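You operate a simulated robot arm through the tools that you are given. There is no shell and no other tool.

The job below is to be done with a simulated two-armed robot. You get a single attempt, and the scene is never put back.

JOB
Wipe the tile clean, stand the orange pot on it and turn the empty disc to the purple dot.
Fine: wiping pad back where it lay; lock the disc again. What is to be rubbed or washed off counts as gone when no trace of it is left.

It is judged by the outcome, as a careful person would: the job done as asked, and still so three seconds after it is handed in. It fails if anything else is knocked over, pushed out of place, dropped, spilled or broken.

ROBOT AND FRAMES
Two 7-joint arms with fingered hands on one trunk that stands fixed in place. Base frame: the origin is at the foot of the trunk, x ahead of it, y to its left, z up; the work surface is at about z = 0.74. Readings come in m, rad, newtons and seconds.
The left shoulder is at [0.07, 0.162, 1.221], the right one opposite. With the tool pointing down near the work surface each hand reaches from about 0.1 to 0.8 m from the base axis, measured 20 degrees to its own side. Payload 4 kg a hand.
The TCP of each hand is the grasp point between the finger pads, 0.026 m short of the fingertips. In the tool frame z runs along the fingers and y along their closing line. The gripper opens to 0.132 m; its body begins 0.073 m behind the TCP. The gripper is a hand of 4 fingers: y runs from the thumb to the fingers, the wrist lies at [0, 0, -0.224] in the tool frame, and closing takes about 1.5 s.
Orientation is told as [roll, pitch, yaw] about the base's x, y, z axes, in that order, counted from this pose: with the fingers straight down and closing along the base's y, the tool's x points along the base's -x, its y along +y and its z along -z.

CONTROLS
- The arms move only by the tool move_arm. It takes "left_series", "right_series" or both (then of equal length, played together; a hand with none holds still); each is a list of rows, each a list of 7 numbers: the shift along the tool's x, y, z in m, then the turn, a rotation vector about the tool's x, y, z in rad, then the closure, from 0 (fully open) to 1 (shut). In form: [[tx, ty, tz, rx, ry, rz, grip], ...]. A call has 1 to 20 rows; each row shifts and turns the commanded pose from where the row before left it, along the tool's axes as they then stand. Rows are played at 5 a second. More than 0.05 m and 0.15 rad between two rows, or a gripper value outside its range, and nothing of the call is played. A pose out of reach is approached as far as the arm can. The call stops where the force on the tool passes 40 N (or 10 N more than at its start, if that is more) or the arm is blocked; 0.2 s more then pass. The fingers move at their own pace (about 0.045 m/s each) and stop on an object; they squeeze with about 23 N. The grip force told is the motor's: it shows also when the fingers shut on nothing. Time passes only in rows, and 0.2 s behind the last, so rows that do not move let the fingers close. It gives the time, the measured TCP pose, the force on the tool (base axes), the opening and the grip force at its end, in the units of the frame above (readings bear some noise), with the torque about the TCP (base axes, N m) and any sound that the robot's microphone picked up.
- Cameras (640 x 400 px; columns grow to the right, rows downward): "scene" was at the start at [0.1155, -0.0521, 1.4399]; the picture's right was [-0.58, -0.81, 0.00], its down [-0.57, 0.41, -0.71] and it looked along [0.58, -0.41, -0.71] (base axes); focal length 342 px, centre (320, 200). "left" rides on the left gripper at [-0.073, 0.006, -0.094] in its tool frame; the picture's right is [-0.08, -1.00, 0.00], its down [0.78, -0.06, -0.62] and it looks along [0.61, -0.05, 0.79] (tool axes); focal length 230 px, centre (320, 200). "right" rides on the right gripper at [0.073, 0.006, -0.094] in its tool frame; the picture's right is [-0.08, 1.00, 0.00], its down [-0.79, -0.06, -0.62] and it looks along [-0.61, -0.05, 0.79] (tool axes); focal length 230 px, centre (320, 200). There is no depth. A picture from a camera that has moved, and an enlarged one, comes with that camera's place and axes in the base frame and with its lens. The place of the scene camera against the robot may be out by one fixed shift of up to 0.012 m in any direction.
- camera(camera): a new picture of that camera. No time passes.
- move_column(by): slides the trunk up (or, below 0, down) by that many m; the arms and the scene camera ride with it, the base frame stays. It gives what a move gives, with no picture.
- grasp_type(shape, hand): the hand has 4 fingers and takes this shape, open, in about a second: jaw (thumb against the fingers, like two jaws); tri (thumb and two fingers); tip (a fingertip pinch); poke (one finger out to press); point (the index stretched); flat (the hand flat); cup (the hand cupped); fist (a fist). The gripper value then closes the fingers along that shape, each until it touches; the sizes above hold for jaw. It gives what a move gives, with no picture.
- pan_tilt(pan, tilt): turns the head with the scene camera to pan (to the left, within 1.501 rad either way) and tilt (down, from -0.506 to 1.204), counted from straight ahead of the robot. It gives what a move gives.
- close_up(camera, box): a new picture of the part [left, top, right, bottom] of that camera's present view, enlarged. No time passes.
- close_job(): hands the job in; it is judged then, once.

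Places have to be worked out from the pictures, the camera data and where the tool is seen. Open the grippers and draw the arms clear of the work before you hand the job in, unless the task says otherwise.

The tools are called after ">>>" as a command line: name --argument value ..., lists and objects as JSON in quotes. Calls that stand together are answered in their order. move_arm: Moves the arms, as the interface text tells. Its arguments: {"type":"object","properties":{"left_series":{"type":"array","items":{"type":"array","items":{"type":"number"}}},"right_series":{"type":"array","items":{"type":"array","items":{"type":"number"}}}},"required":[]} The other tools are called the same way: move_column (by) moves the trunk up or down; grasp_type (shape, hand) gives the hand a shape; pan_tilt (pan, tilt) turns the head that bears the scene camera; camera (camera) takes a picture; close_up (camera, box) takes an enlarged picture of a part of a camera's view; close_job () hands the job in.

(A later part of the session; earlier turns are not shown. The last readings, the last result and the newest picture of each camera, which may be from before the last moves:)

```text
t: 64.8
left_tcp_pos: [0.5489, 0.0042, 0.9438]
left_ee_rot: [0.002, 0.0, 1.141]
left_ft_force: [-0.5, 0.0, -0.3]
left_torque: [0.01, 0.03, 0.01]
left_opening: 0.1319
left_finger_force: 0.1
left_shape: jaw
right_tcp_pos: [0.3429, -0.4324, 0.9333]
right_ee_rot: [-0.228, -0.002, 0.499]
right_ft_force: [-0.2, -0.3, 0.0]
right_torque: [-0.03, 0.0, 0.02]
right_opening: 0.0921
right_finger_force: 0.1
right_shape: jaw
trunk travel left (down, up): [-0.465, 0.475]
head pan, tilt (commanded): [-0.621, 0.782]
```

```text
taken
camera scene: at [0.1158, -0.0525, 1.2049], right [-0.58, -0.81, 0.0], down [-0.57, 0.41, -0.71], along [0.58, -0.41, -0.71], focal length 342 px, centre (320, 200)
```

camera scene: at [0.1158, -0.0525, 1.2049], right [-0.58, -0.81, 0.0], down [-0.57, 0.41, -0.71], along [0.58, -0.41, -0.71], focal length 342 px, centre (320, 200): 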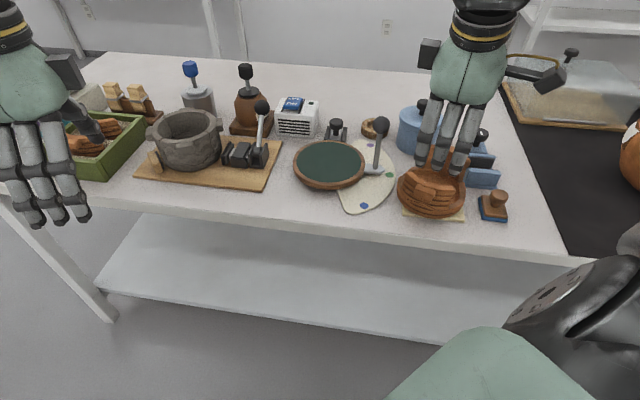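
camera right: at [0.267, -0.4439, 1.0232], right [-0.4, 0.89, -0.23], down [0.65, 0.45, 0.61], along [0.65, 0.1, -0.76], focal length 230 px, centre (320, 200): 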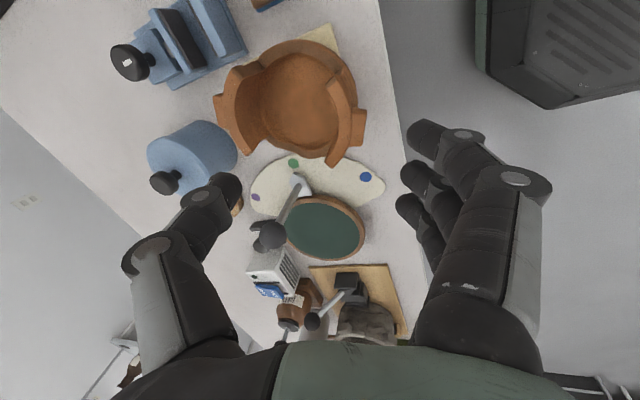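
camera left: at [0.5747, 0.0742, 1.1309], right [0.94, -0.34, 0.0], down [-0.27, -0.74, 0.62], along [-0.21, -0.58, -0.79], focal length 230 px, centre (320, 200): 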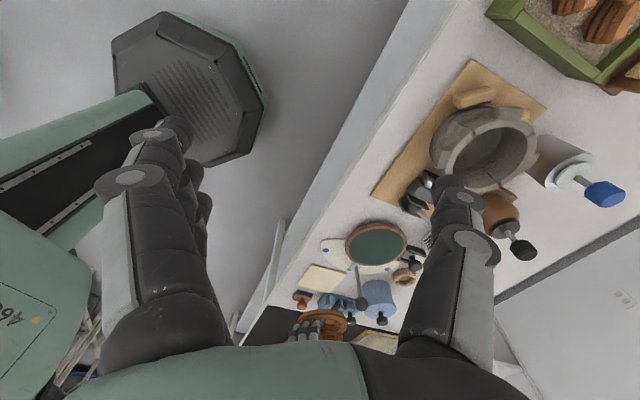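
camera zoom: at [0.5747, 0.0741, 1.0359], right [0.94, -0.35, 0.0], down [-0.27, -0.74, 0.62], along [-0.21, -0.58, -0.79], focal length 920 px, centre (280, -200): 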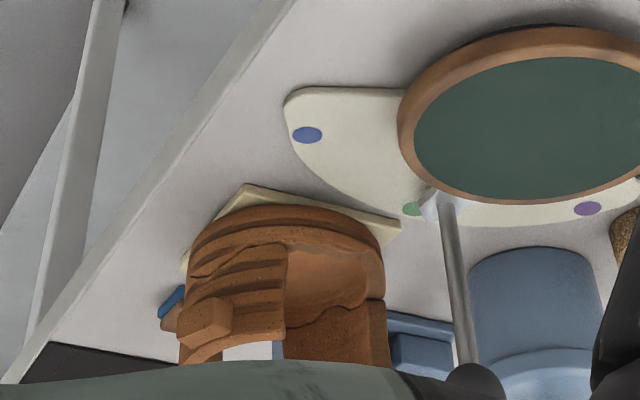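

The pot stands on the tile. I'll check how well it's centred from above.

>>> close_up --camera "right" --box '[200, 10, 400, 180]'

>>> close_up --camera "scene" --box '[380, 130, 520, 240]'

```text
2.35 times, centred on (300, 95) of right
camera zoom: at [0.267, -0.4439, 1.0232], right [-0.4, 0.89, -0.23], down [0.65, 0.45, 0.61], along [0.65, 0.1, -0.76], focal length 541 px, centre (367, 447)
```

zoom: 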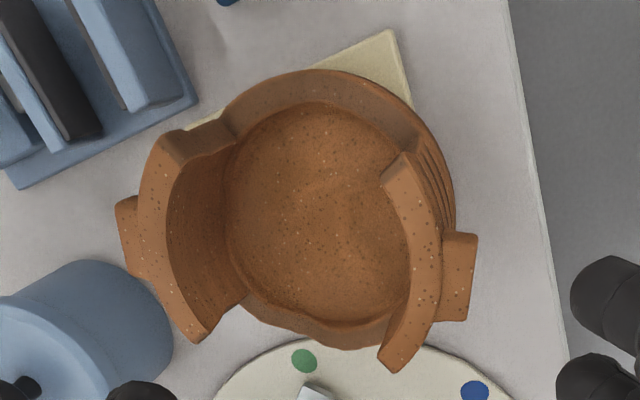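

```text
3.64 times, centred on (450, 185) of scene
camera zoom: at [0.1158, -0.0525, 1.2049], right [-0.58, -0.81, 0.0], down [-0.57, 0.41, -0.71], along [0.58, -0.41, -0.71], focal length 1242 px, centre (-153, 254)
```

zoom: 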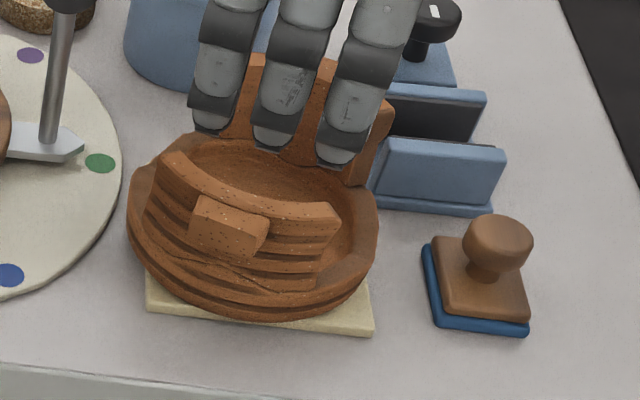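

The pot is centred on the tile within about 2–3 mm. Next is the lock, so I'll straighten the hand, set yaw to +45° so the fingers close along the slider direction, and move toward the slider knob at a safe height.

>>> move_arm --right_series '[[0, -0.004, -0.016, -0.06, 0, 0, 0.3], [0, 0, -0.015, -0.06, 0, 0, 0.3], [0, 0, 0, -0.06, 0, 0, 0.3], [0, 0, 0, -0.049, 0, 0, 0.3], [0, 0, 0, 0, 0, -0.1, 0.3], [0, 0, 0, 0, 0, -0.1, 0.3], [0, 0, 0, 0, 0, -0.085, 0.3], [0, 0, 0, 0, 0, 0, 0.3]]'

```text
t: 66.7
left_tcp_pos: [0.5484, 0.004, 0.9441]
left_ee_rot: [-0.002, 0.001, 1.141]
left_ft_force: [-0.1, 0.6, 0.1]
left_torque: [-0.01, 0.01, -0.03]
left_opening: 0.132
left_finger_force: 0.1
left_shape: jaw
right_tcp_pos: [0.3411, -0.429, 0.9659]
right_ee_rot: [0.0, 0.0, 0.785]
right_ft_force: [0.2, 1.5, -0.9]
right_torque: [0.03, 0.0, -0.03]
right_opening: 0.0919
right_finger_force: 0.0
right_shape: jaw
trunk travel left (down, up): [-0.465, 0.475]
head pan, tilt (commanded): [-0.621, 0.782]
```

Now I'll move diagonally over toward the lock at z≈0.966.

>>> move_arm --right_series '[[-0.03, -0.026, 0, 0, 0, 0, 0.3], [-0.03, -0.026, 0, 0, 0, 0, 0.3], [-0.03, -0.026, 0, 0, 0, 0, 0.3], [-0.03, -0.026, 0, 0, 0, 0, 0.3], [-0.03, -0.026, 0, 0, 0, 0, 0.3], [-0.032, -0.026, 0, 0, 0, 0, 0.3], [0, -0.034, 0, 0, 0, 0, 0.3], [0, -0.034, 0, 0, 0, 0, 0.3], [0, 0, 0, 0, 0, 0, 0.3]]'

>>> camera --camera "right"

>>> camera --camera "scene"

```text
t: 68.7
left_tcp_pos: [0.5483, 0.0041, 0.944]
left_ee_rot: [0.001, 0.001, 1.14]
left_ft_force: [0.5, 0.4, -0.3]
left_torque: [-0.01, -0.03, 0.02]
left_opening: 0.1317
left_finger_force: 0.1
left_shape: jaw
right_tcp_pos: [0.5796, -0.4611, 0.9201]
right_ee_rot: [-0.003, -0.002, 0.786]
right_ft_force: [-0.7, 0.4, 0.6]
right_torque: [0.0, 0.02, -0.01]
right_opening: 0.092
right_finger_force: 0.0
right_shape: jaw
right hand out of reach, approached as far as the arm can: row 5, 6, 7, 8
trunk travel left (down, up): [-0.465, 0.475]
head pan, tilt (commanded): [-0.621, 0.782]
```

```text
taken
camera right: at [0.5253, -0.5077, 1.0133], right [-0.65, 0.76, 0.0], down [0.6, 0.51, 0.62], along [0.47, 0.4, -0.79], focal length 230 px, centre (320, 200)
```

right: 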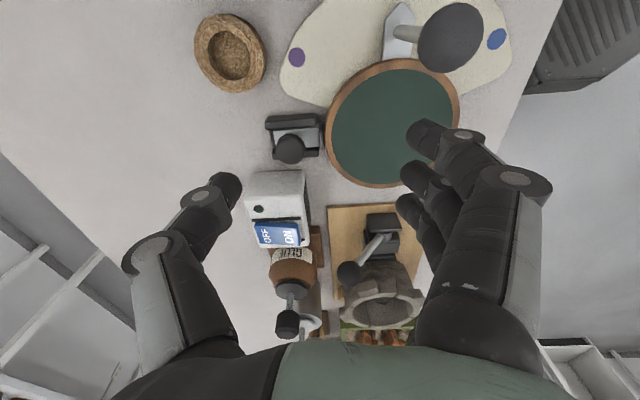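

```text
taken
camera scene: at [0.1151, -0.0516, 1.205], right [-0.58, -0.81, 0.0], down [-0.57, 0.41, -0.71], along [0.58, -0.41, -0.7], focal length 342 px, centre (320, 200)
```

scene: 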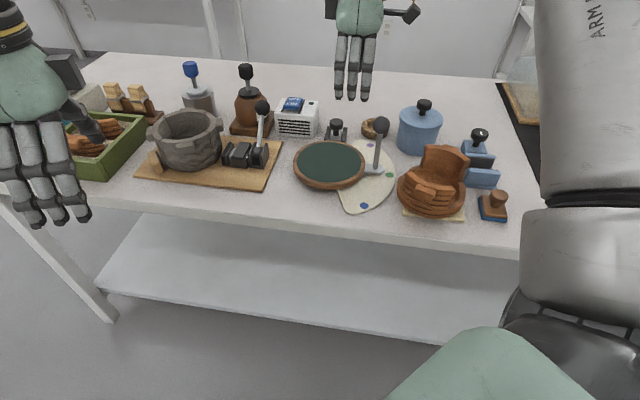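

The vertical hand can't reach that far at this yaw; it stopped at (0.58, -0.46). From here I have a good view of the lock, so I'll zoom in.

>>> close_up --camera "right" --box '[220, 80, 380, 200]'

>>> close_up --camera "right" --box '[180, 0, 520, 210]'

>>> close_up --camera "scene" --box '[260, 80, 420, 220]'

```text
3.33 times, centred on (300, 140) of right
camera zoom: at [0.5253, -0.5077, 1.0133], right [-0.65, 0.76, 0.0], down [0.6, 0.51, 0.62], along [0.47, 0.4, -0.79], focal length 767 px, centre (387, 400)
```

zoom: 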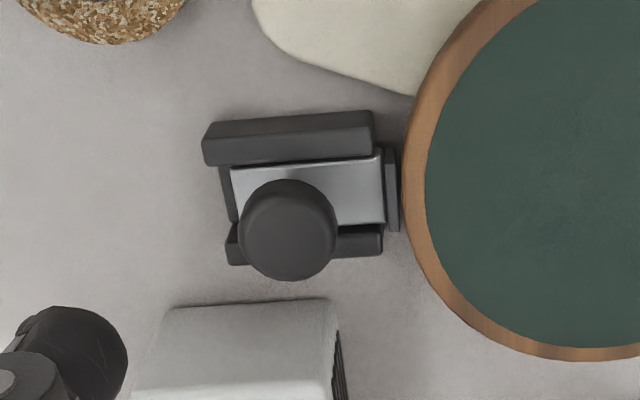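

```text
1.88 times, centred on (350, 105) of right
camera zoom: at [0.5253, -0.5077, 1.0133], right [-0.65, 0.76, 0.0], down [0.6, 0.51, 0.62], along [0.47, 0.4, -0.79], focal length 433 px, centre (264, 379)
```

zoom: 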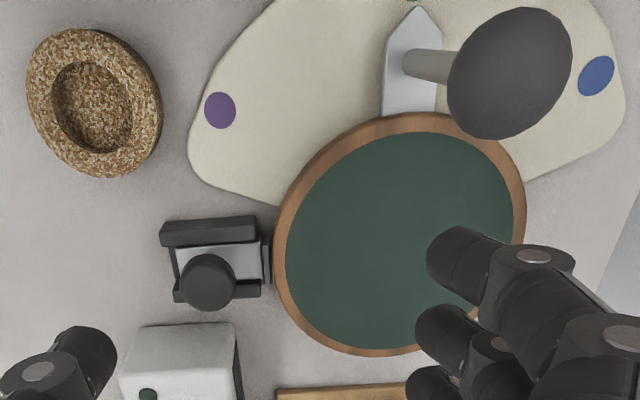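

```text
2.86 times, centred on (340, 150) of scene
camera zoom: at [0.1151, -0.0516, 1.205], right [-0.58, -0.81, 0.0], down [-0.57, 0.41, -0.71], along [0.58, -0.41, -0.7], focal length 976 px, centre (263, 343)
```

zoom: 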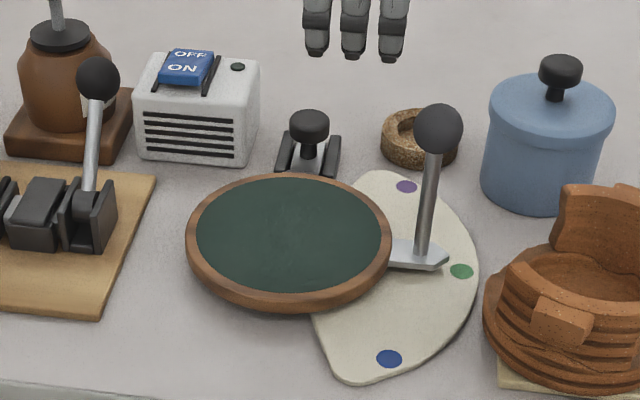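

The slider's brake block touches the disc rim, so it is locked; pulling the knob away from the disc frees it. The knob sits at about a≈0.118, b≈0.770, with its top at z≈0.79. I'll back off, turn the hand to yaw -45°, and raise the trunk slightly to test the reach there.

>>> move_arm --right_series '[[0, 0.025, -0.01, 0, 0, 0, 0.3], [0, 0.035, -0.02, 0, 0, 0, 0.3], [0, 0, 0, 0, 0, 0.13, 0.3], [0, 0, 0, 0, 0, 0.131, 0.3], [0, 0, 0, 0, 0, 0.131, 0.3], [0, 0, 0, 0, 0, 0.131, 0.3], [0, 0, 0, 0, 0, 0.131, 0.3], [0, 0, 0, 0, 0, 0.131, 0.3], [0, 0, 0, 0, 0, 0.131, 0.3], [0, 0, 0, 0, 0, 0.131, 0.3], [0, 0, 0, 0, 0, 0.131, 0.3], [0, 0, 0, 0, 0, 0.131, 0.3], [0, 0, 0, 0, 0, 0.131, 0.3], [0, 0, 0, 0, 0, 0.131, 0.3], [0, 0, 0, 0, 0, 0, 0.3]]'

>>> move_column --by 0.03

```text
t: 71.8
left_tcp_pos: [0.5482, 0.0042, 0.9436]
left_ee_rot: [-0.001, -0.001, 1.139]
left_ft_force: [0.5, -0.4, -0.6]
left_torque: [0.03, 0.02, -0.03]
left_opening: 0.1321
left_finger_force: 0.0
left_shape: jaw
right_tcp_pos: [0.5393, -0.4171, 0.9518]
right_ee_rot: [-0.003, 0.001, -0.789]
right_ft_force: [-0.3, -0.5, 0.1]
right_torque: [0.0, -0.01, -0.03]
right_opening: 0.0921
right_finger_force: 0.0
right_shape: jaw
trunk travel left (down, up): [-0.465, 0.475]
head pan, tilt (commanded): [-0.621, 0.782]
```

```text
t: 72.6
left_tcp_pos: [0.5499, 0.0039, 0.9743]
left_ee_rot: [-0.001, -0.001, 1.14]
left_ft_force: [-0.4, 0.1, -0.6]
left_torque: [0.03, -0.03, 0.01]
left_opening: 0.132
left_finger_force: 0.1
left_shape: jaw
right_tcp_pos: [0.5379, -0.4174, 0.9812]
right_ee_rot: [-0.001, -0.002, -0.786]
right_ft_force: [0.4, -0.3, -0.2]
right_torque: [-0.02, -0.01, 0.0]
right_opening: 0.092
right_finger_force: 0.1
right_shape: jaw
trunk travel left (down, up): [-0.495, 0.445]
head pan, tilt (commanded): [-0.621, 0.782]
```

Now I'll shift toward the lock line, lower a bit, and probe outward.

>>> move_arm --right_series '[[-0.02, 0.017, 0, 0, 0, 0, 0.4], [-0.02, 0.016, 0, 0, 0, 0, 0.45], [0, 0, 0.035, 0, 0, 0, 0.5], [0, 0, 0.035, 0, 0, 0, 0.5], [-0.02, 0, 0, 0, 0, 0, 0.5], [-0.02, 0, 0, 0, 0, 0, 0.5], [0, 0, 0, 0, 0, 0, 0.5]]'

>>> camera --camera "right"

```text
t: 74.2
left_tcp_pos: [0.5484, 0.0045, 0.9733]
left_ee_rot: [0.001, 0.0, 1.14]
left_ft_force: [-0.1, 0.1, -0.9]
left_torque: [0.02, -0.03, -0.03]
left_opening: 0.1319
left_finger_force: 0.2
left_shape: jaw
right_tcp_pos: [0.5977, -0.4531, 0.8916]
right_ee_rot: [0.0, -0.001, -0.786]
right_ft_force: [-0.3, 0.6, -0.2]
right_torque: [-0.05, -0.02, 0.01]
right_opening: 0.0666
right_finger_force: 0.0
right_shape: jaw
right hand out of reach, approached as far as the arm can: row 1, 2
trunk travel left (down, up): [-0.495, 0.445]
head pan, tilt (commanded): [-0.621, 0.782]
```

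```text
taken
camera right: at [0.5518, -0.3964, 0.9851], right [0.76, 0.65, 0.0], down [0.51, -0.6, 0.62], along [0.4, -0.47, -0.79], focal length 230 px, centre (320, 200)
```

right: 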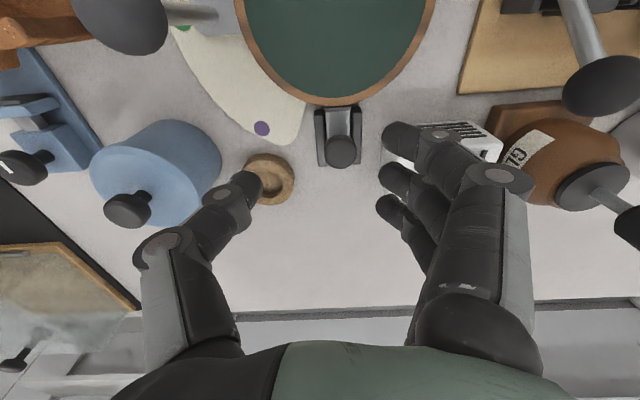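

Lower is easier for reach. I'll lower to z≈0.85 and move over the knob.

>>> move_arm --right_series '[[0, 0, 0.02, 0, 0, 0, 0.5], [0, 0, 0.02, 0, 0, 0, 0.55], [-0.013, 0.006, 0, 0, 0, 0, 0.55], [-0.013, 0.006, 0, 0, 0, 0, 0.55], [0, 0, 0, 0, 0, 0, 0.55]]'

>>> camera --camera "right"

>>> close_up --camera "scene" --box '[260, 60, 420, 200]'

```text
t: 75.4
left_tcp_pos: [0.5487, 0.0045, 0.9733]
left_ee_rot: [0.0, 0.0, 1.14]
left_ft_force: [0.2, -0.5, 0.2]
left_torque: [0.03, -0.03, 0.01]
left_opening: 0.1317
left_finger_force: 0.0
left_shape: jaw
right_tcp_pos: [0.6239, -0.4617, 0.8515]
right_ee_rot: [-0.002, 0.0, -0.786]
right_ft_force: [-0.6, 0.0, 0.0]
right_torque: [0.02, 0.01, 0.01]
right_opening: 0.06
right_finger_force: 0.0
right_shape: jaw
trunk travel left (down, up): [-0.495, 0.445]
head pan, tilt (commanded): [-0.621, 0.782]
```

```text
taken
camera right: at [0.5784, -0.4056, 0.9453], right [0.76, 0.65, 0.0], down [0.51, -0.6, 0.62], along [0.4, -0.47, -0.79], focal length 230 px, centre (320, 200)
```

right: 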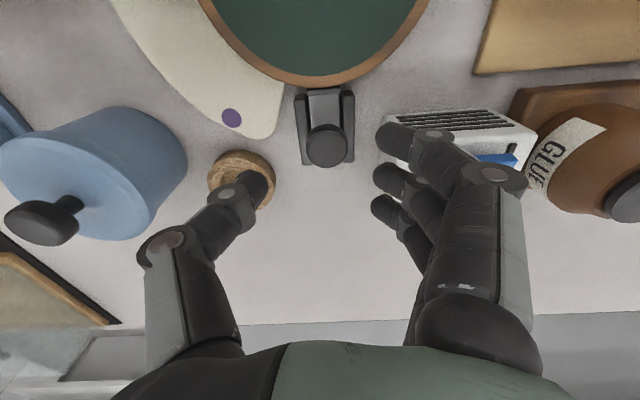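

```text
2.86 times, centred on (340, 130) of scene
camera zoom: at [0.1149, -0.0517, 1.235], right [-0.58, -0.81, 0.0], down [-0.57, 0.41, -0.71], along [0.58, -0.41, -0.7], focal length 976 px, centre (263, 400)
```

zoom: 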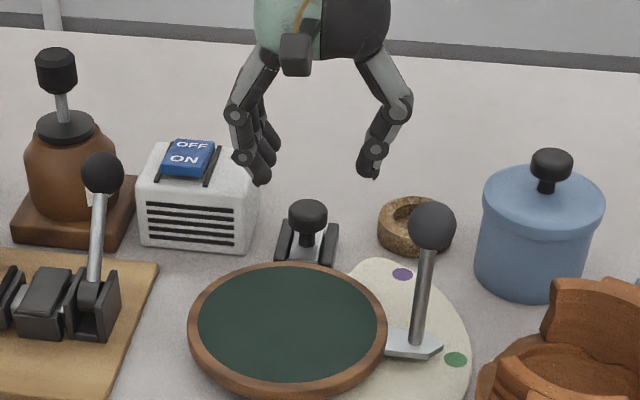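

The vertical hand does reach here. I'll zoom to see where the knob and box lie relative to the fingers.

>>> close_up --camera "right" --box '[230, 70, 430, 230]'

```text
2.50 times, centred on (330, 150) of right
camera zoom: at [0.5784, -0.4056, 0.9453], right [0.76, 0.65, 0.0], down [0.51, -0.6, 0.62], along [0.4, -0.47, -0.79], focal length 575 px, centre (295, 325)
```

zoom: 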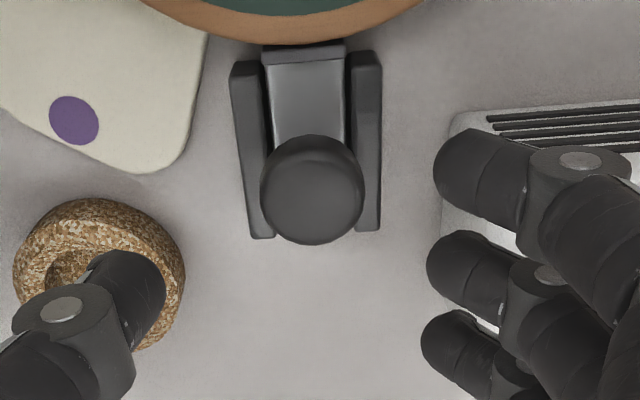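

The knob is at (a=0.1217, b=0.767), well centred between thumb and fingers; the box is about 1 cm outside the fingers. I'll lower in two stages with the opening at about 5 cm.

>>> move_arm --right_series '[[0.003, -0.001, 0, 0, 0, 0, 0.62], [0, 0, 0.015, 0, 0, 0, 0.62], [0, 0, 0.013, 0, 0, 0, 0.62], [0, 0, 0, 0, 0, 0, 0.62]]'

>>> close_up --camera "right" --box '[210, 60, 450, 240]'

>>> close_up --camera "scene" --box '[280, 70, 380, 170]'

```text
t: 76.4
left_tcp_pos: [0.5488, 0.003, 0.9744]
left_ee_rot: [0.0, 0.0, 1.14]
left_ft_force: [-0.2, -0.5, 0.0]
left_torque: [0.01, -0.01, 0.0]
left_opening: 0.1318
left_finger_force: 0.0
left_shape: jaw
right_tcp_pos: [0.6239, -0.46, 0.8236]
right_ee_rot: [-0.001, 0.0, -0.786]
right_ft_force: [0.5, -0.7, 0.3]
right_torque: [0.01, 0.0, 0.04]
right_opening: 0.0509
right_finger_force: 0.1
right_shape: jaw
trunk travel left (down, up): [-0.495, 0.445]
head pan, tilt (commanded): [-0.621, 0.782]
```

```text
2.22 times, centred on (330, 150) of right
camera zoom: at [0.5766, -0.4044, 0.9172], right [0.76, 0.65, 0.0], down [0.51, -0.6, 0.62], along [0.4, -0.47, -0.79], focal length 511 px, centre (298, 311)
```

zoom: 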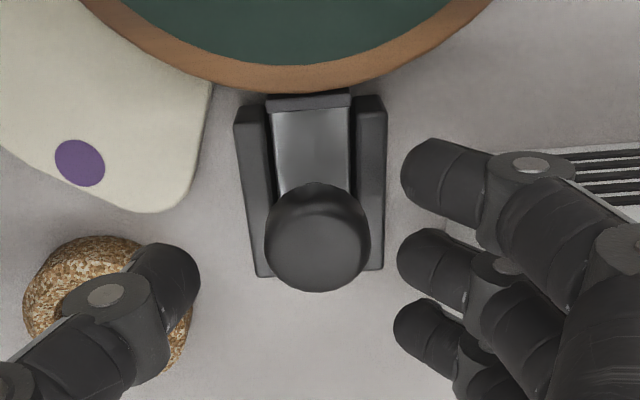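

```text
4.00 times, centred on (330, 120) of scene
camera zoom: at [0.1155, -0.0518, 1.235], right [-0.58, -0.81, 0.0], down [-0.57, 0.41, -0.71], along [0.58, -0.41, -0.71], focal length 1366 px, centre (280, 520)
```

zoom: 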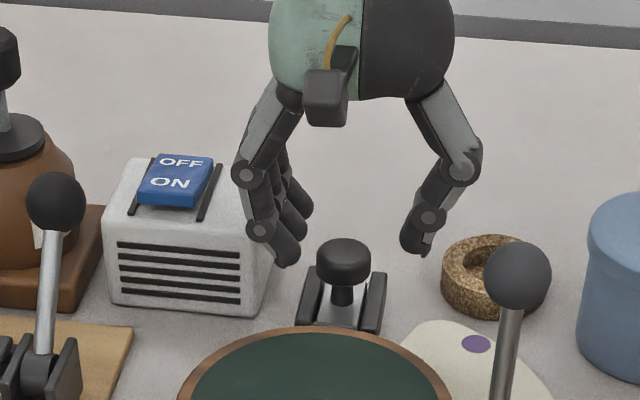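

Fingers clear the box on its right side. I'll lower another 2 cm to knob height.

>>> move_arm --right_series '[[0, 0, 0.01, 0, 0, 0, 0.62], [0, 0, 0.01, 0, 0, 0, 0.62], [0, 0, 0, 0, 0, 0, 0.62]]'

>>> close_up --camera "right" --box '[210, 60, 450, 240]'

>>> close_up --camera "scene" --box '[280, 80, 380, 180]'

```text
t: 77.2
left_tcp_pos: [0.5487, 0.0037, 0.9738]
left_ee_rot: [0.0, 0.001, 1.139]
left_ft_force: [0.1, -0.1, 0.9]
left_torque: [-0.03, 0.03, 0.0]
left_opening: 0.1321
left_finger_force: 0.1
left_shape: jaw
right_tcp_pos: [0.6227, -0.4605, 0.8046]
right_ee_rot: [0.0, 0.0, -0.789]
right_ft_force: [-1.6, -3.2, 1.7]
right_torque: [0.04, -0.07, -0.03]
right_opening: 0.0499
right_finger_force: 0.1
right_shape: jaw
trunk travel left (down, up): [-0.495, 0.445]
head pan, tilt (commanded): [-0.621, 0.782]
```

```text
2.22 times, centred on (330, 150) of right
camera zoom: at [0.5768, -0.4045, 0.8978], right [0.76, 0.65, 0.0], down [0.51, -0.6, 0.62], along [0.4, -0.47, -0.79], focal length 511 px, centre (298, 311)
```

zoom: 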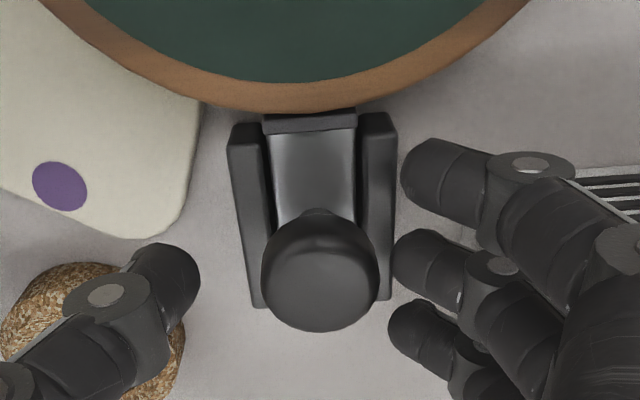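

```text
4.00 times, centred on (330, 130) of scene
camera zoom: at [0.1151, -0.0521, 1.235], right [-0.58, -0.81, 0.0], down [-0.57, 0.41, -0.71], along [0.58, -0.41, -0.71], focal length 1366 px, centre (280, 480)
```

zoom: 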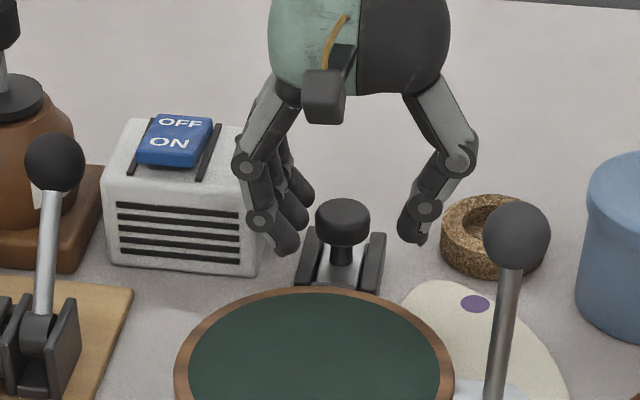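

There is a 3–4 N sideways force; the fingers may be touching the box. I'll shift the hand 6 mm away from the box and check.

>>> move_arm --right_series '[[0, -0.006, 0, 0, 0, 0, 0.64], [0, 0, 0, 0, 0, 0, 0.66]]'

>>> close_up --camera "scene" --box '[280, 80, 380, 180]'

>>> close_up --camera "right" --box '[210, 60, 530, 260]'

```text
t: 77.8
left_tcp_pos: [0.5483, 0.0042, 0.9736]
left_ee_rot: [0.001, 0.001, 1.14]
left_ft_force: [0.8, -0.6, 0.3]
left_torque: [0.01, 0.03, 0.01]
left_opening: 0.1319
left_finger_force: 0.0
left_shape: jaw
right_tcp_pos: [0.6191, -0.4641, 0.8041]
right_ee_rot: [-0.002, 0.0, -0.787]
right_ft_force: [0.8, 0.0, -0.2]
right_torque: [0.06, 0.02, -0.01]
right_opening: 0.0455
right_finger_force: 0.1
right_shape: jaw
trunk travel left (down, up): [-0.495, 0.445]
head pan, tilt (commanded): [-0.621, 0.782]
```

```text
4.00 times, centred on (330, 130) of scene
camera zoom: at [0.1159, -0.0517, 1.2349], right [-0.58, -0.81, 0.0], down [-0.57, 0.41, -0.71], along [0.58, -0.41, -0.71], focal length 1366 px, centre (280, 480)
```

zoom: 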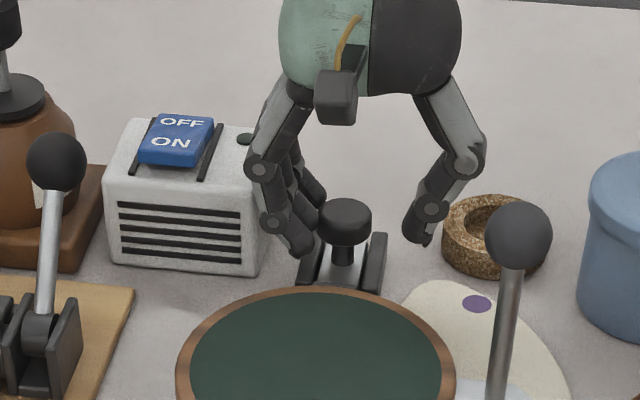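

```text
2.00 times, centred on (370, 160) of right
camera zoom: at [0.5731, -0.4077, 0.898], right [0.76, 0.65, 0.0], down [0.51, -0.6, 0.62], along [0.4, -0.47, -0.79], focal length 460 px, centre (220, 280)
```

zoom: 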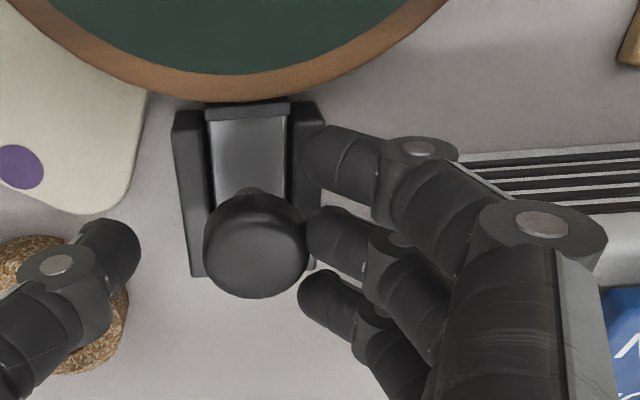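

The side force is gone and the box hasn't moved. I'll close the hand on the knob.

>>> move_arm --right_series '[[0, 0, 0, 0, 0, 0, 0.72], [0, 0, 0, 0, 0, 0, 0.78], [0, 0, 0, 0, 0, 0, 0.84], [0, 0, 0, 0, 0, 0, 0.9], [0, 0, 0, 0, 0, 0, 1.0], [0, 0, 0, 0, 0, 0, 1.0], [0, 0, 0, 0, 0, 0, 1.0]]'

>>> close_up --camera "right" --box '[210, 60, 450, 240]'

>>> close_up --camera "scene" --box '[280, 80, 380, 180]'

```text
t: 79.4
left_tcp_pos: [0.5478, 0.004, 0.9743]
left_ee_rot: [0.0, 0.0, 1.137]
left_ft_force: [-0.8, 0.9, 0.1]
left_torque: [-0.03, 0.02, 0.0]
left_opening: 0.1318
left_finger_force: 0.1
left_shape: jaw
right_tcp_pos: [0.6177, -0.4661, 0.8056]
right_ee_rot: [-0.001, -0.002, -0.79]
right_ft_force: [-2.5, -3.1, -0.3]
right_torque: [-0.05, -0.02, 0.04]
right_opening: 0.0102
right_finger_force: 22.8
right_shape: jaw
trunk travel left (down, up): [-0.495, 0.445]
head pan, tilt (commanded): [-0.621, 0.782]
```

```text
2.22 times, centred on (330, 150) of right
camera zoom: at [0.5715, -0.4098, 0.8973], right [0.76, 0.65, 0.0], down [0.51, -0.6, 0.62], along [0.4, -0.47, -0.79], focal length 511 px, centre (298, 311)
```

zoom: 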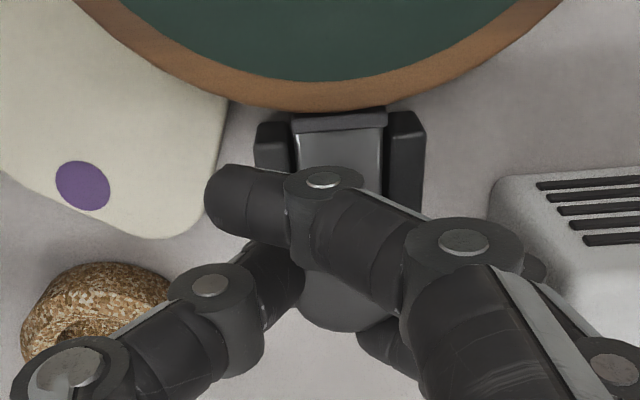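

```text
4.00 times, centred on (330, 130) of scene
camera zoom: at [0.1151, -0.0527, 1.2349], right [-0.58, -0.81, 0.0], down [-0.57, 0.41, -0.71], along [0.58, -0.41, -0.71], focal length 1366 px, centre (280, 480)
```

zoom: 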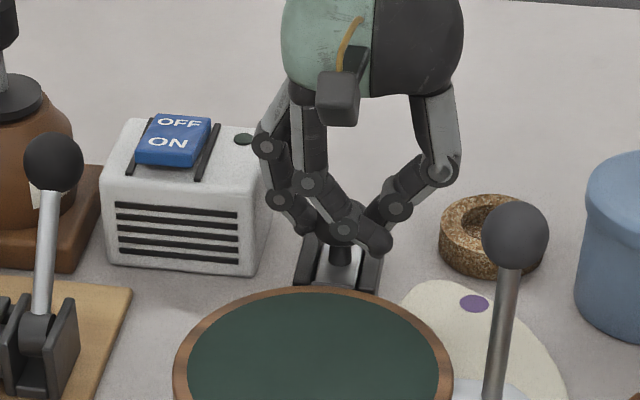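

The knob is caged like the pad's knob was. I'll pull it away from the disc by 1 cm and watch the force.

>>> move_arm --right_series '[[-0.003, 0.001, 0, 0, 0, 0, 1.0], [-0.004, 0.001, 0, 0, 0, 0, 1.0], [-0.004, 0.001, 0, 0, 0, 0, 1.0], [0, 0, 0, 0, 0, 0, 1.0]]'

>>> close_up --camera "right" --box '[210, 60, 450, 240]'

>>> close_up --camera "scene" --box '[280, 80, 380, 180]'

```text
t: 80.4
left_tcp_pos: [0.5481, 0.0034, 0.9758]
left_ee_rot: [-0.002, -0.002, 1.139]
left_ft_force: [0.3, 0.0, 0.0]
left_torque: [-0.04, 0.01, 0.01]
left_opening: 0.132
left_finger_force: 0.2
left_shape: jaw
right_tcp_pos: [0.6275, -0.4711, 0.804]
right_ee_rot: [-0.001, -0.003, -0.788]
right_ft_force: [-12.0, -13.7, 5.1]
right_torque: [-0.24, 0.21, 0.05]
right_opening: 0.0098
right_finger_force: 22.9
right_shape: jaw
trunk travel left (down, up): [-0.495, 0.445]
head pan, tilt (commanded): [-0.621, 0.782]
```

```text
2.22 times, centred on (330, 150) of right
camera zoom: at [0.5812, -0.4154, 0.8974], right [0.76, 0.65, 0.0], down [0.51, -0.6, 0.62], along [0.4, -0.47, -0.79], focal length 511 px, centre (298, 311)
```

zoom: 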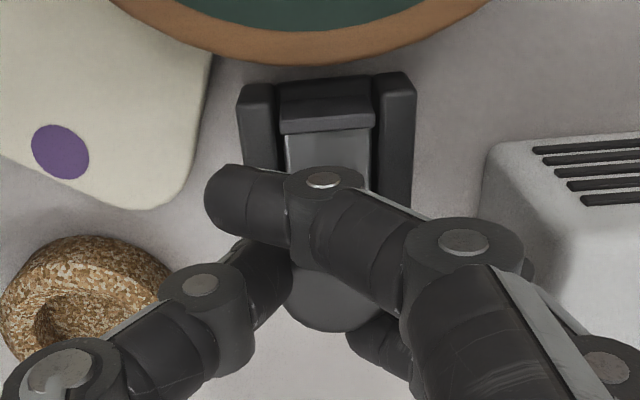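

```text
4.00 times, centred on (330, 130) of scene
camera zoom: at [0.1132, -0.0536, 1.2351], right [-0.58, -0.81, 0.0], down [-0.57, 0.41, -0.71], along [0.58, -0.41, -0.7], focal length 1366 px, centre (280, 480)
```

zoom: 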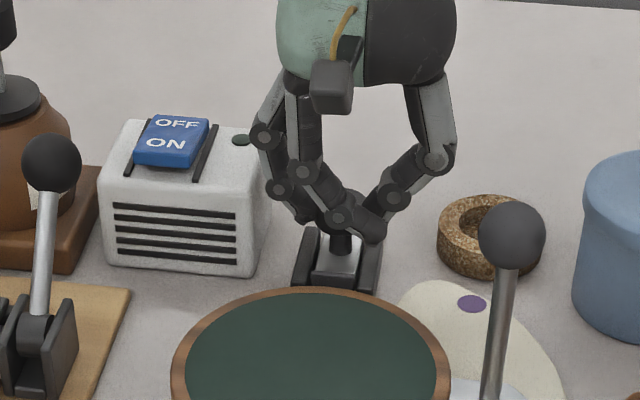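

The slider came back about 1.1 cm and the brake block is off the rim, but there is an 18 N side load from my sideways offset. I'll relieve that, then pull slightly more to find the end stop.

>>> move_arm --right_series '[[0, -0.002, 0, 0, 0, 0, 1.0], [0, -0.002, 0, 0, 0, 0, 1.0], [-0.002, 0, 0, 0, 0, 0, 1.0], [-0.002, 0, 0, 0, 0, 0, 1.0], [0, 0, 0, 0, 0, 0, 1.0]]'

>>> close_up --camera "right" --box '[210, 60, 450, 240]'

```text
t: 81.6
left_tcp_pos: [0.5487, 0.0057, 0.974]
left_ee_rot: [0.0, 0.0, 1.139]
left_ft_force: [0.2, -1.1, 0.7]
left_torque: [-0.01, -0.02, 0.01]
left_opening: 0.1317
left_finger_force: 0.0
left_shape: jaw
right_tcp_pos: [0.6272, -0.4752, 0.804]
right_ee_rot: [0.001, -0.001, -0.784]
right_ft_force: [-3.0, -3.0, 1.6]
right_torque: [0.02, -0.01, 0.06]
right_opening: 0.0101
right_finger_force: 23.3
right_shape: jaw
trunk travel left (down, up): [-0.495, 0.445]
head pan, tilt (commanded): [-0.621, 0.782]
```

```text
2.22 times, centred on (330, 150) of right
camera zoom: at [0.5815, -0.4196, 0.8974], right [0.76, 0.65, 0.0], down [0.51, -0.6, 0.62], along [0.4, -0.47, -0.79], focal length 511 px, centre (298, 311)
```

zoom: 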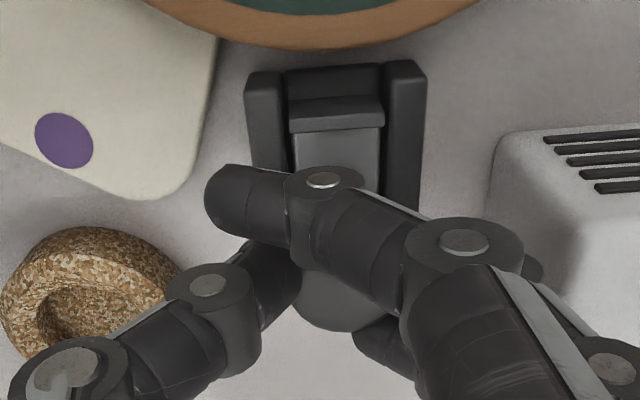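

>>> move_arm --right_series '[[-0.002, 0, 0, 0, 0, 0, 1.0], [-0.002, 0, 0, 0, 0, 0, 1.0], [-0.002, 0, 0, 0, 0, 0, 1.0], [0, 0, 0, 0, 0, 0, 1.0]]'

>>> close_up --camera "right" --box '[210, 60, 450, 240]'

```text
t: 82.6
left_tcp_pos: [0.5482, 0.0054, 0.9748]
left_ee_rot: [-0.004, 0.0, 1.139]
left_ft_force: [0.0, -0.1, 0.0]
left_torque: [-0.01, 0.0, 0.02]
left_opening: 0.1321
left_finger_force: 0.0
left_shape: jaw
right_tcp_pos: [0.6302, -0.4784, 0.8031]
right_ee_rot: [-0.001, 0.003, -0.788]
right_ft_force: [-13.6, 7.8, -2.5]
right_torque: [0.14, 0.2, 0.13]
right_opening: 0.0096
right_finger_force: 22.6
right_shape: jaw
trunk travel left (down, up): [-0.495, 0.445]
head pan, tilt (commanded): [-0.621, 0.782]
```

```text
2.22 times, centred on (330, 150) of right
camera zoom: at [0.5844, -0.4228, 0.8978], right [0.76, 0.65, 0.0], down [0.51, -0.6, 0.62], along [0.4, -0.47, -0.79], focal length 511 px, centre (298, 311)
```

zoom: 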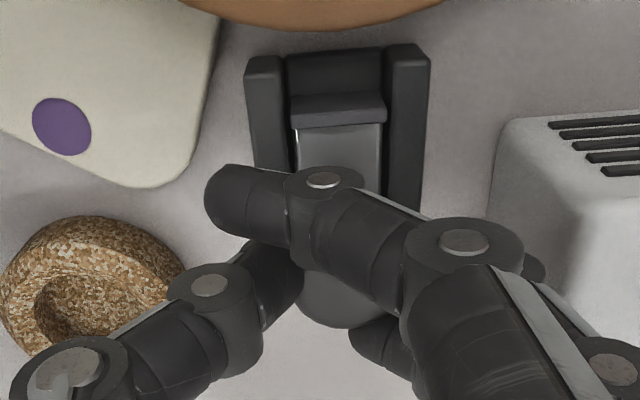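

The end stop is reached (15 N back-force): the slider is fully open, about 17 mm. I'll ease off, release the knob, and lift away.

>>> move_arm --right_series '[[0.003, 0, 0, 0, 0, 0, 1.0], [0, 0, 0, 0, 0, 0, 0.9], [0, 0, 0, 0, 0, 0, 0.8], [0, 0, 0, 0, 0, 0, 0.72], [0, 0, 0, 0, 0, 0, 0.66], [0, 0, 0, 0, 0, 0, 0.64], [0, 0, -0.02, 0, 0, 0, 0.64], [0, 0, -0.03, 0, 0, 0, 0.64], [0, 0, 0, 0, 0, 0, 0.64]]'

>>> close_up --camera "right" --box '[210, 40, 450, 220]'

>>> close_up --camera "scene" --box '[270, 80, 410, 200]'

```text
t: 84.6
left_tcp_pos: [0.5496, 0.0032, 0.9735]
left_ee_rot: [-0.001, -0.001, 1.14]
left_ft_force: [-0.2, 0.0, -0.1]
left_torque: [0.02, 0.01, 0.01]
left_opening: 0.1317
left_finger_force: 0.1
left_shape: jaw
right_tcp_pos: [0.6275, -0.4811, 0.8546]
right_ee_rot: [-0.001, 0.002, -0.787]
right_ft_force: [0.8, -0.2, 0.1]
right_torque: [-0.01, 0.02, 0.02]
right_opening: 0.0474
right_finger_force: 0.1
right_shape: jaw
trunk travel left (down, up): [-0.495, 0.445]
head pan, tilt (commanded): [-0.621, 0.782]
```

```text
2.22 times, centred on (330, 130) of right
camera zoom: at [0.5832, -0.4234, 0.9476], right [0.76, 0.65, 0.0], down [0.51, -0.6, 0.62], along [0.4, -0.47, -0.79], focal length 511 px, centre (298, 356)
```

zoom: 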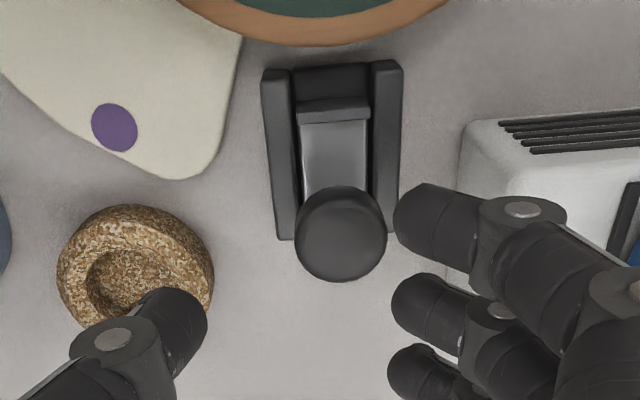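

```text
3.33 times, centred on (340, 140) of scene
camera zoom: at [0.1155, -0.0522, 1.2349], right [-0.58, -0.81, 0.0], down [-0.57, 0.41, -0.71], along [0.58, -0.41, -0.71], focal length 1139 px, centre (253, 400)
```

zoom: 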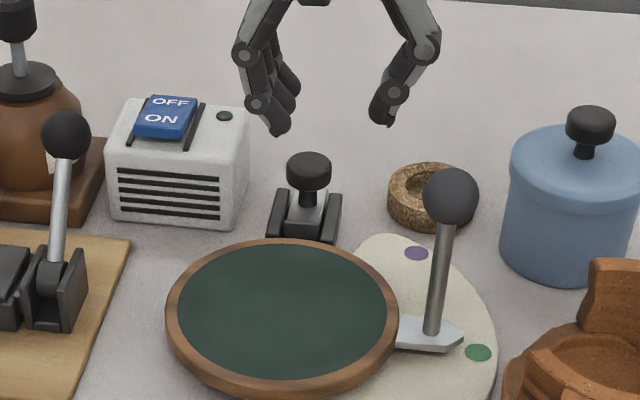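

The slider stays open with a visible gap to the rim. The pointer is at green, and purple is about 50° counter-clockwise around the centre (0.552, -0.3825). I'll move the hand up and over to the handle's ball.

>>> move_arm --right_series '[[0.03, 0, -0.03, 0, 0, 0, 0.55], [0.035, 0, -0.03, 0, 0, 0, 0.5], [0.03, -0.035, -0.02, 0, 0, 0, 0.45], [0.027, -0.0425, 0, 0, 0, 0, 0.4], [0, 0, 0, 0, 0, 0, 0.4]]'

>>> camera --camera "right"

>>> close_up --camera "scene" --box '[260, 60, 440, 220]'

```text
refused: row 3 steps farther than a row can; nothing moved
```

```text
taken
camera right: at [0.5832, -0.4234, 0.9476], right [0.76, 0.65, 0.0], down [0.51, -0.6, 0.62], along [0.4, -0.47, -0.79], focal length 230 px, centre (320, 200)
```

right: 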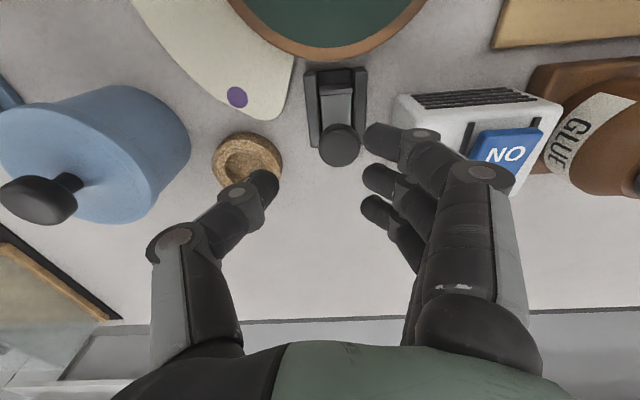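

```text
2.50 times, centred on (350, 140) of scene
camera zoom: at [0.1155, -0.0522, 1.2349], right [-0.58, -0.81, 0.0], down [-0.57, 0.41, -0.71], along [0.58, -0.41, -0.71], focal length 854 px, centre (245, 350)
```

zoom: 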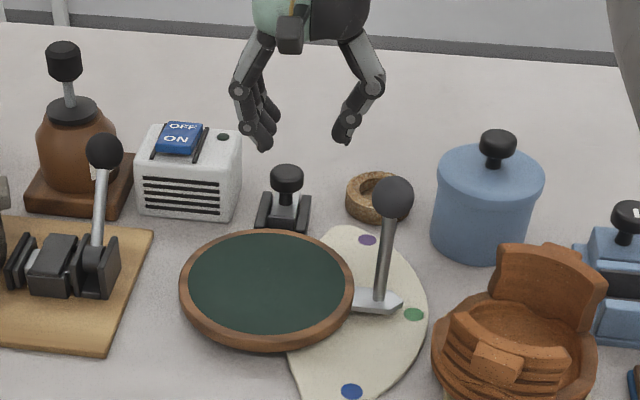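

A row was too long, so nothing moved. I'll split the move into shorter rows.

>>> move_arm --right_series '[[0.025, 0, -0.025, 0, 0, 0, 0.55], [0.025, 0, -0.025, 0, 0, 0, 0.5], [0.025, -0.015, -0.02, 0, 0, 0, 0.45], [0.025, -0.03, -0.01, 0, 0, 0, 0.4], [0.022, -0.0325, 0, 0, 0, 0, 0.4], [0, 0, 0, 0, 0, 0, 0.4]]'

>>> camera --camera "right"

>>> close_up --camera "scene" --box '[260, 60, 440, 220]'

```text
t: 86.0
left_tcp_pos: [0.5498, 0.0033, 0.9724]
left_ee_rot: [-0.001, -0.001, 1.138]
left_ft_force: [0.1, 0.2, -0.6]
left_torque: [-0.01, 0.0, 0.01]
left_opening: 0.132
left_finger_force: 0.1
left_shape: jaw
right_tcp_pos: [0.4896, -0.4494, 0.9362]
right_ee_rot: [0.0, 0.0, -0.787]
right_ft_force: [0.6, 0.4, -0.6]
right_torque: [-0.03, 0.0, 0.01]
right_opening: 0.0784
right_finger_force: 0.0
right_shape: jaw
trunk travel left (down, up): [-0.495, 0.445]
head pan, tilt (commanded): [-0.621, 0.782]
```

```text
taken
camera right: at [0.4436, -0.3924, 1.0289], right [0.76, 0.65, 0.0], down [0.51, -0.6, 0.62], along [0.4, -0.47, -0.79], focal length 230 px, centre (320, 200)
```

right: 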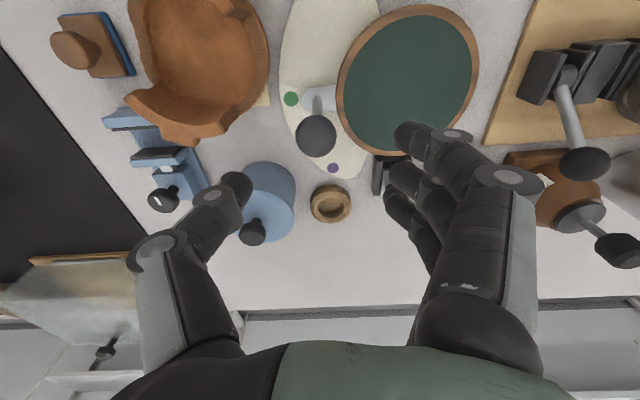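

```text
2.50 times, centred on (350, 140) of scene
camera zoom: at [0.1165, -0.0514, 1.2348], right [-0.58, -0.81, 0.0], down [-0.57, 0.41, -0.71], along [0.58, -0.41, -0.71], focal length 854 px, centre (245, 350)
```

zoom: 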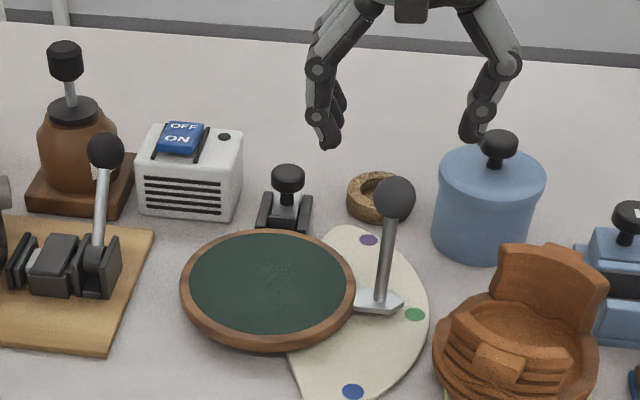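

>>> close_up --camera "right" --box '[260, 0, 480, 190]'

```text
2.11 times, centred on (370, 95) of right
camera zoom: at [0.4436, -0.3924, 1.0289], right [0.76, 0.65, 0.0], down [0.51, -0.6, 0.62], along [0.4, -0.47, -0.79], focal length 484 px, centre (215, 421)
```

zoom: 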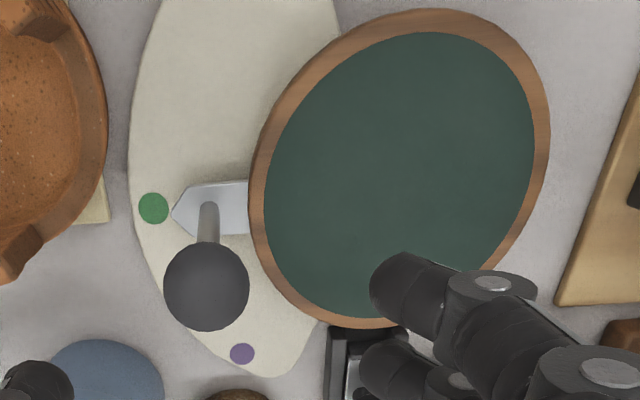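

The ball centre is at about (a=0.028, b=0.658, z≈0.865). I'll lower around it with the fingers half open.

>>> move_arm --right_series '[[0.01, -0.002, 0.01, 0, 0, 0, 0.45], [0, 0, 0.02, 0, 0, 0, 0.5], [0, 0, 0.02, 0, 0, 0, 0.5], [0, 0, 0.015, 0, 0, 0, 0.5], [0, 0, 0, 0, 0, 0, 0.5]]'

>>> close_up --camera "right" --box '[210, 60, 450, 240]'

>>> close_up --camera "scene" --box '[310, 70, 430, 190]'

```text
t: 87.2
left_tcp_pos: [0.5485, 0.0045, 0.9744]
left_ee_rot: [-0.001, -0.001, 1.139]
left_ft_force: [0.4, 0.3, -0.2]
left_torque: [0.03, -0.01, 0.01]
left_opening: 0.1321
left_finger_force: 0.1
left_shape: jaw
right_tcp_pos: [0.4793, -0.4397, 0.8693]
right_ee_rot: [0.001, -0.001, -0.787]
right_ft_force: [-1.0, 0.2, 0.6]
right_torque: [0.01, -0.02, 0.03]
right_opening: 0.0669
right_finger_force: 0.1
right_shape: jaw
trunk travel left (down, up): [-0.495, 0.445]
head pan, tilt (commanded): [-0.621, 0.782]
```

```text
2.22 times, centred on (330, 150) of right
camera zoom: at [0.4335, -0.3839, 0.9632], right [0.76, 0.65, 0.0], down [0.51, -0.6, 0.62], along [0.4, -0.47, -0.79], focal length 511 px, centre (298, 311)
```

zoom: 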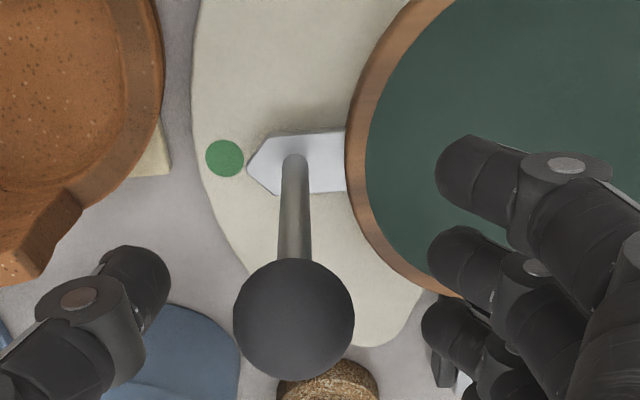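

```text
3.33 times, centred on (370, 130) of scene
camera zoom: at [0.1154, -0.0519, 1.235], right [-0.58, -0.81, 0.0], down [-0.57, 0.41, -0.71], along [0.58, -0.41, -0.71], focal length 1139 px, centre (153, 433)
```

zoom: 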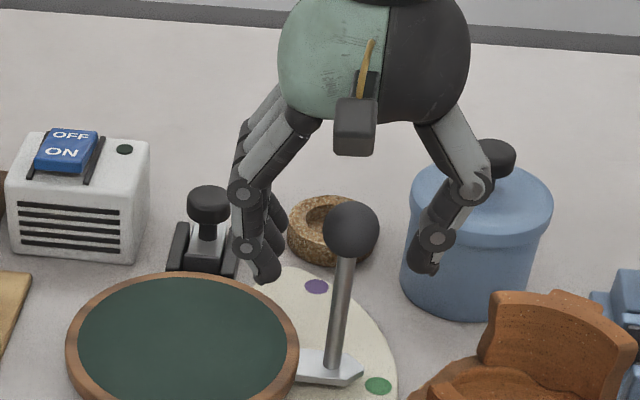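

The ball is between thumb and fingers. I'll close on it.

>>> move_arm --right_series '[[0, 0, 0, 0, 0, 0, 0.6], [0, 0, 0, 0, 0, 0, 0.68], [0, 0, 0, 0, 0, 0, 0.76], [0, 0, 0, 0, 0, 0, 0.84], [0, 0, 0, 0, 0, 0, 0.92], [0, 0, 0, 0, 0, 0, 1.0], [0, 0, 0, 0, 0, 0, 1.0]]'

>>> close_up --camera "right" --box '[210, 60, 450, 240]'

>>> close_up --camera "scene" --box '[310, 70, 430, 190]'

```text
t: 88.8
left_tcp_pos: [0.5495, 0.0036, 0.9733]
left_ee_rot: [-0.001, -0.001, 1.138]
left_ft_force: [-0.7, 0.6, -0.3]
left_torque: [0.02, 0.0, 0.0]
left_opening: 0.1321
left_finger_force: 0.0
left_shape: jaw
right_tcp_pos: [0.4796, -0.4407, 0.8694]
right_ee_rot: [-0.003, 0.003, -0.789]
right_ft_force: [-3.2, -0.1, -3.3]
right_torque: [0.04, 0.02, 0.06]
right_opening: 0.0122
right_finger_force: 23.0
right_shape: jaw
trunk travel left (down, up): [-0.495, 0.445]
head pan, tilt (commanded): [-0.621, 0.782]
```

```text
2.22 times, centred on (330, 150) of right
camera zoom: at [0.4331, -0.3849, 0.9626], right [0.76, 0.65, 0.0], down [0.51, -0.6, 0.62], along [0.4, -0.47, -0.79], focal length 511 px, centre (298, 311)
```

zoom: 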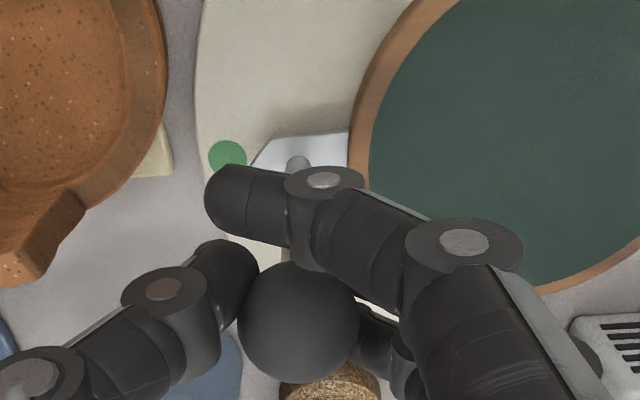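

```text
3.33 times, centred on (370, 130) of scene
camera zoom: at [0.1153, -0.0527, 1.2348], right [-0.58, -0.81, 0.0], down [-0.57, 0.41, -0.71], along [0.58, -0.41, -0.71], focal length 1139 px, centre (153, 433)
```

zoom: 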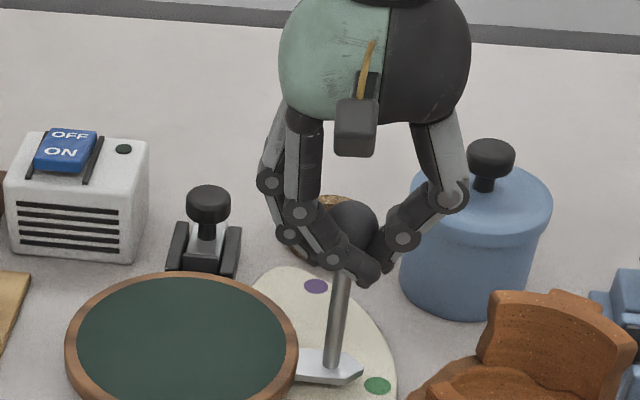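

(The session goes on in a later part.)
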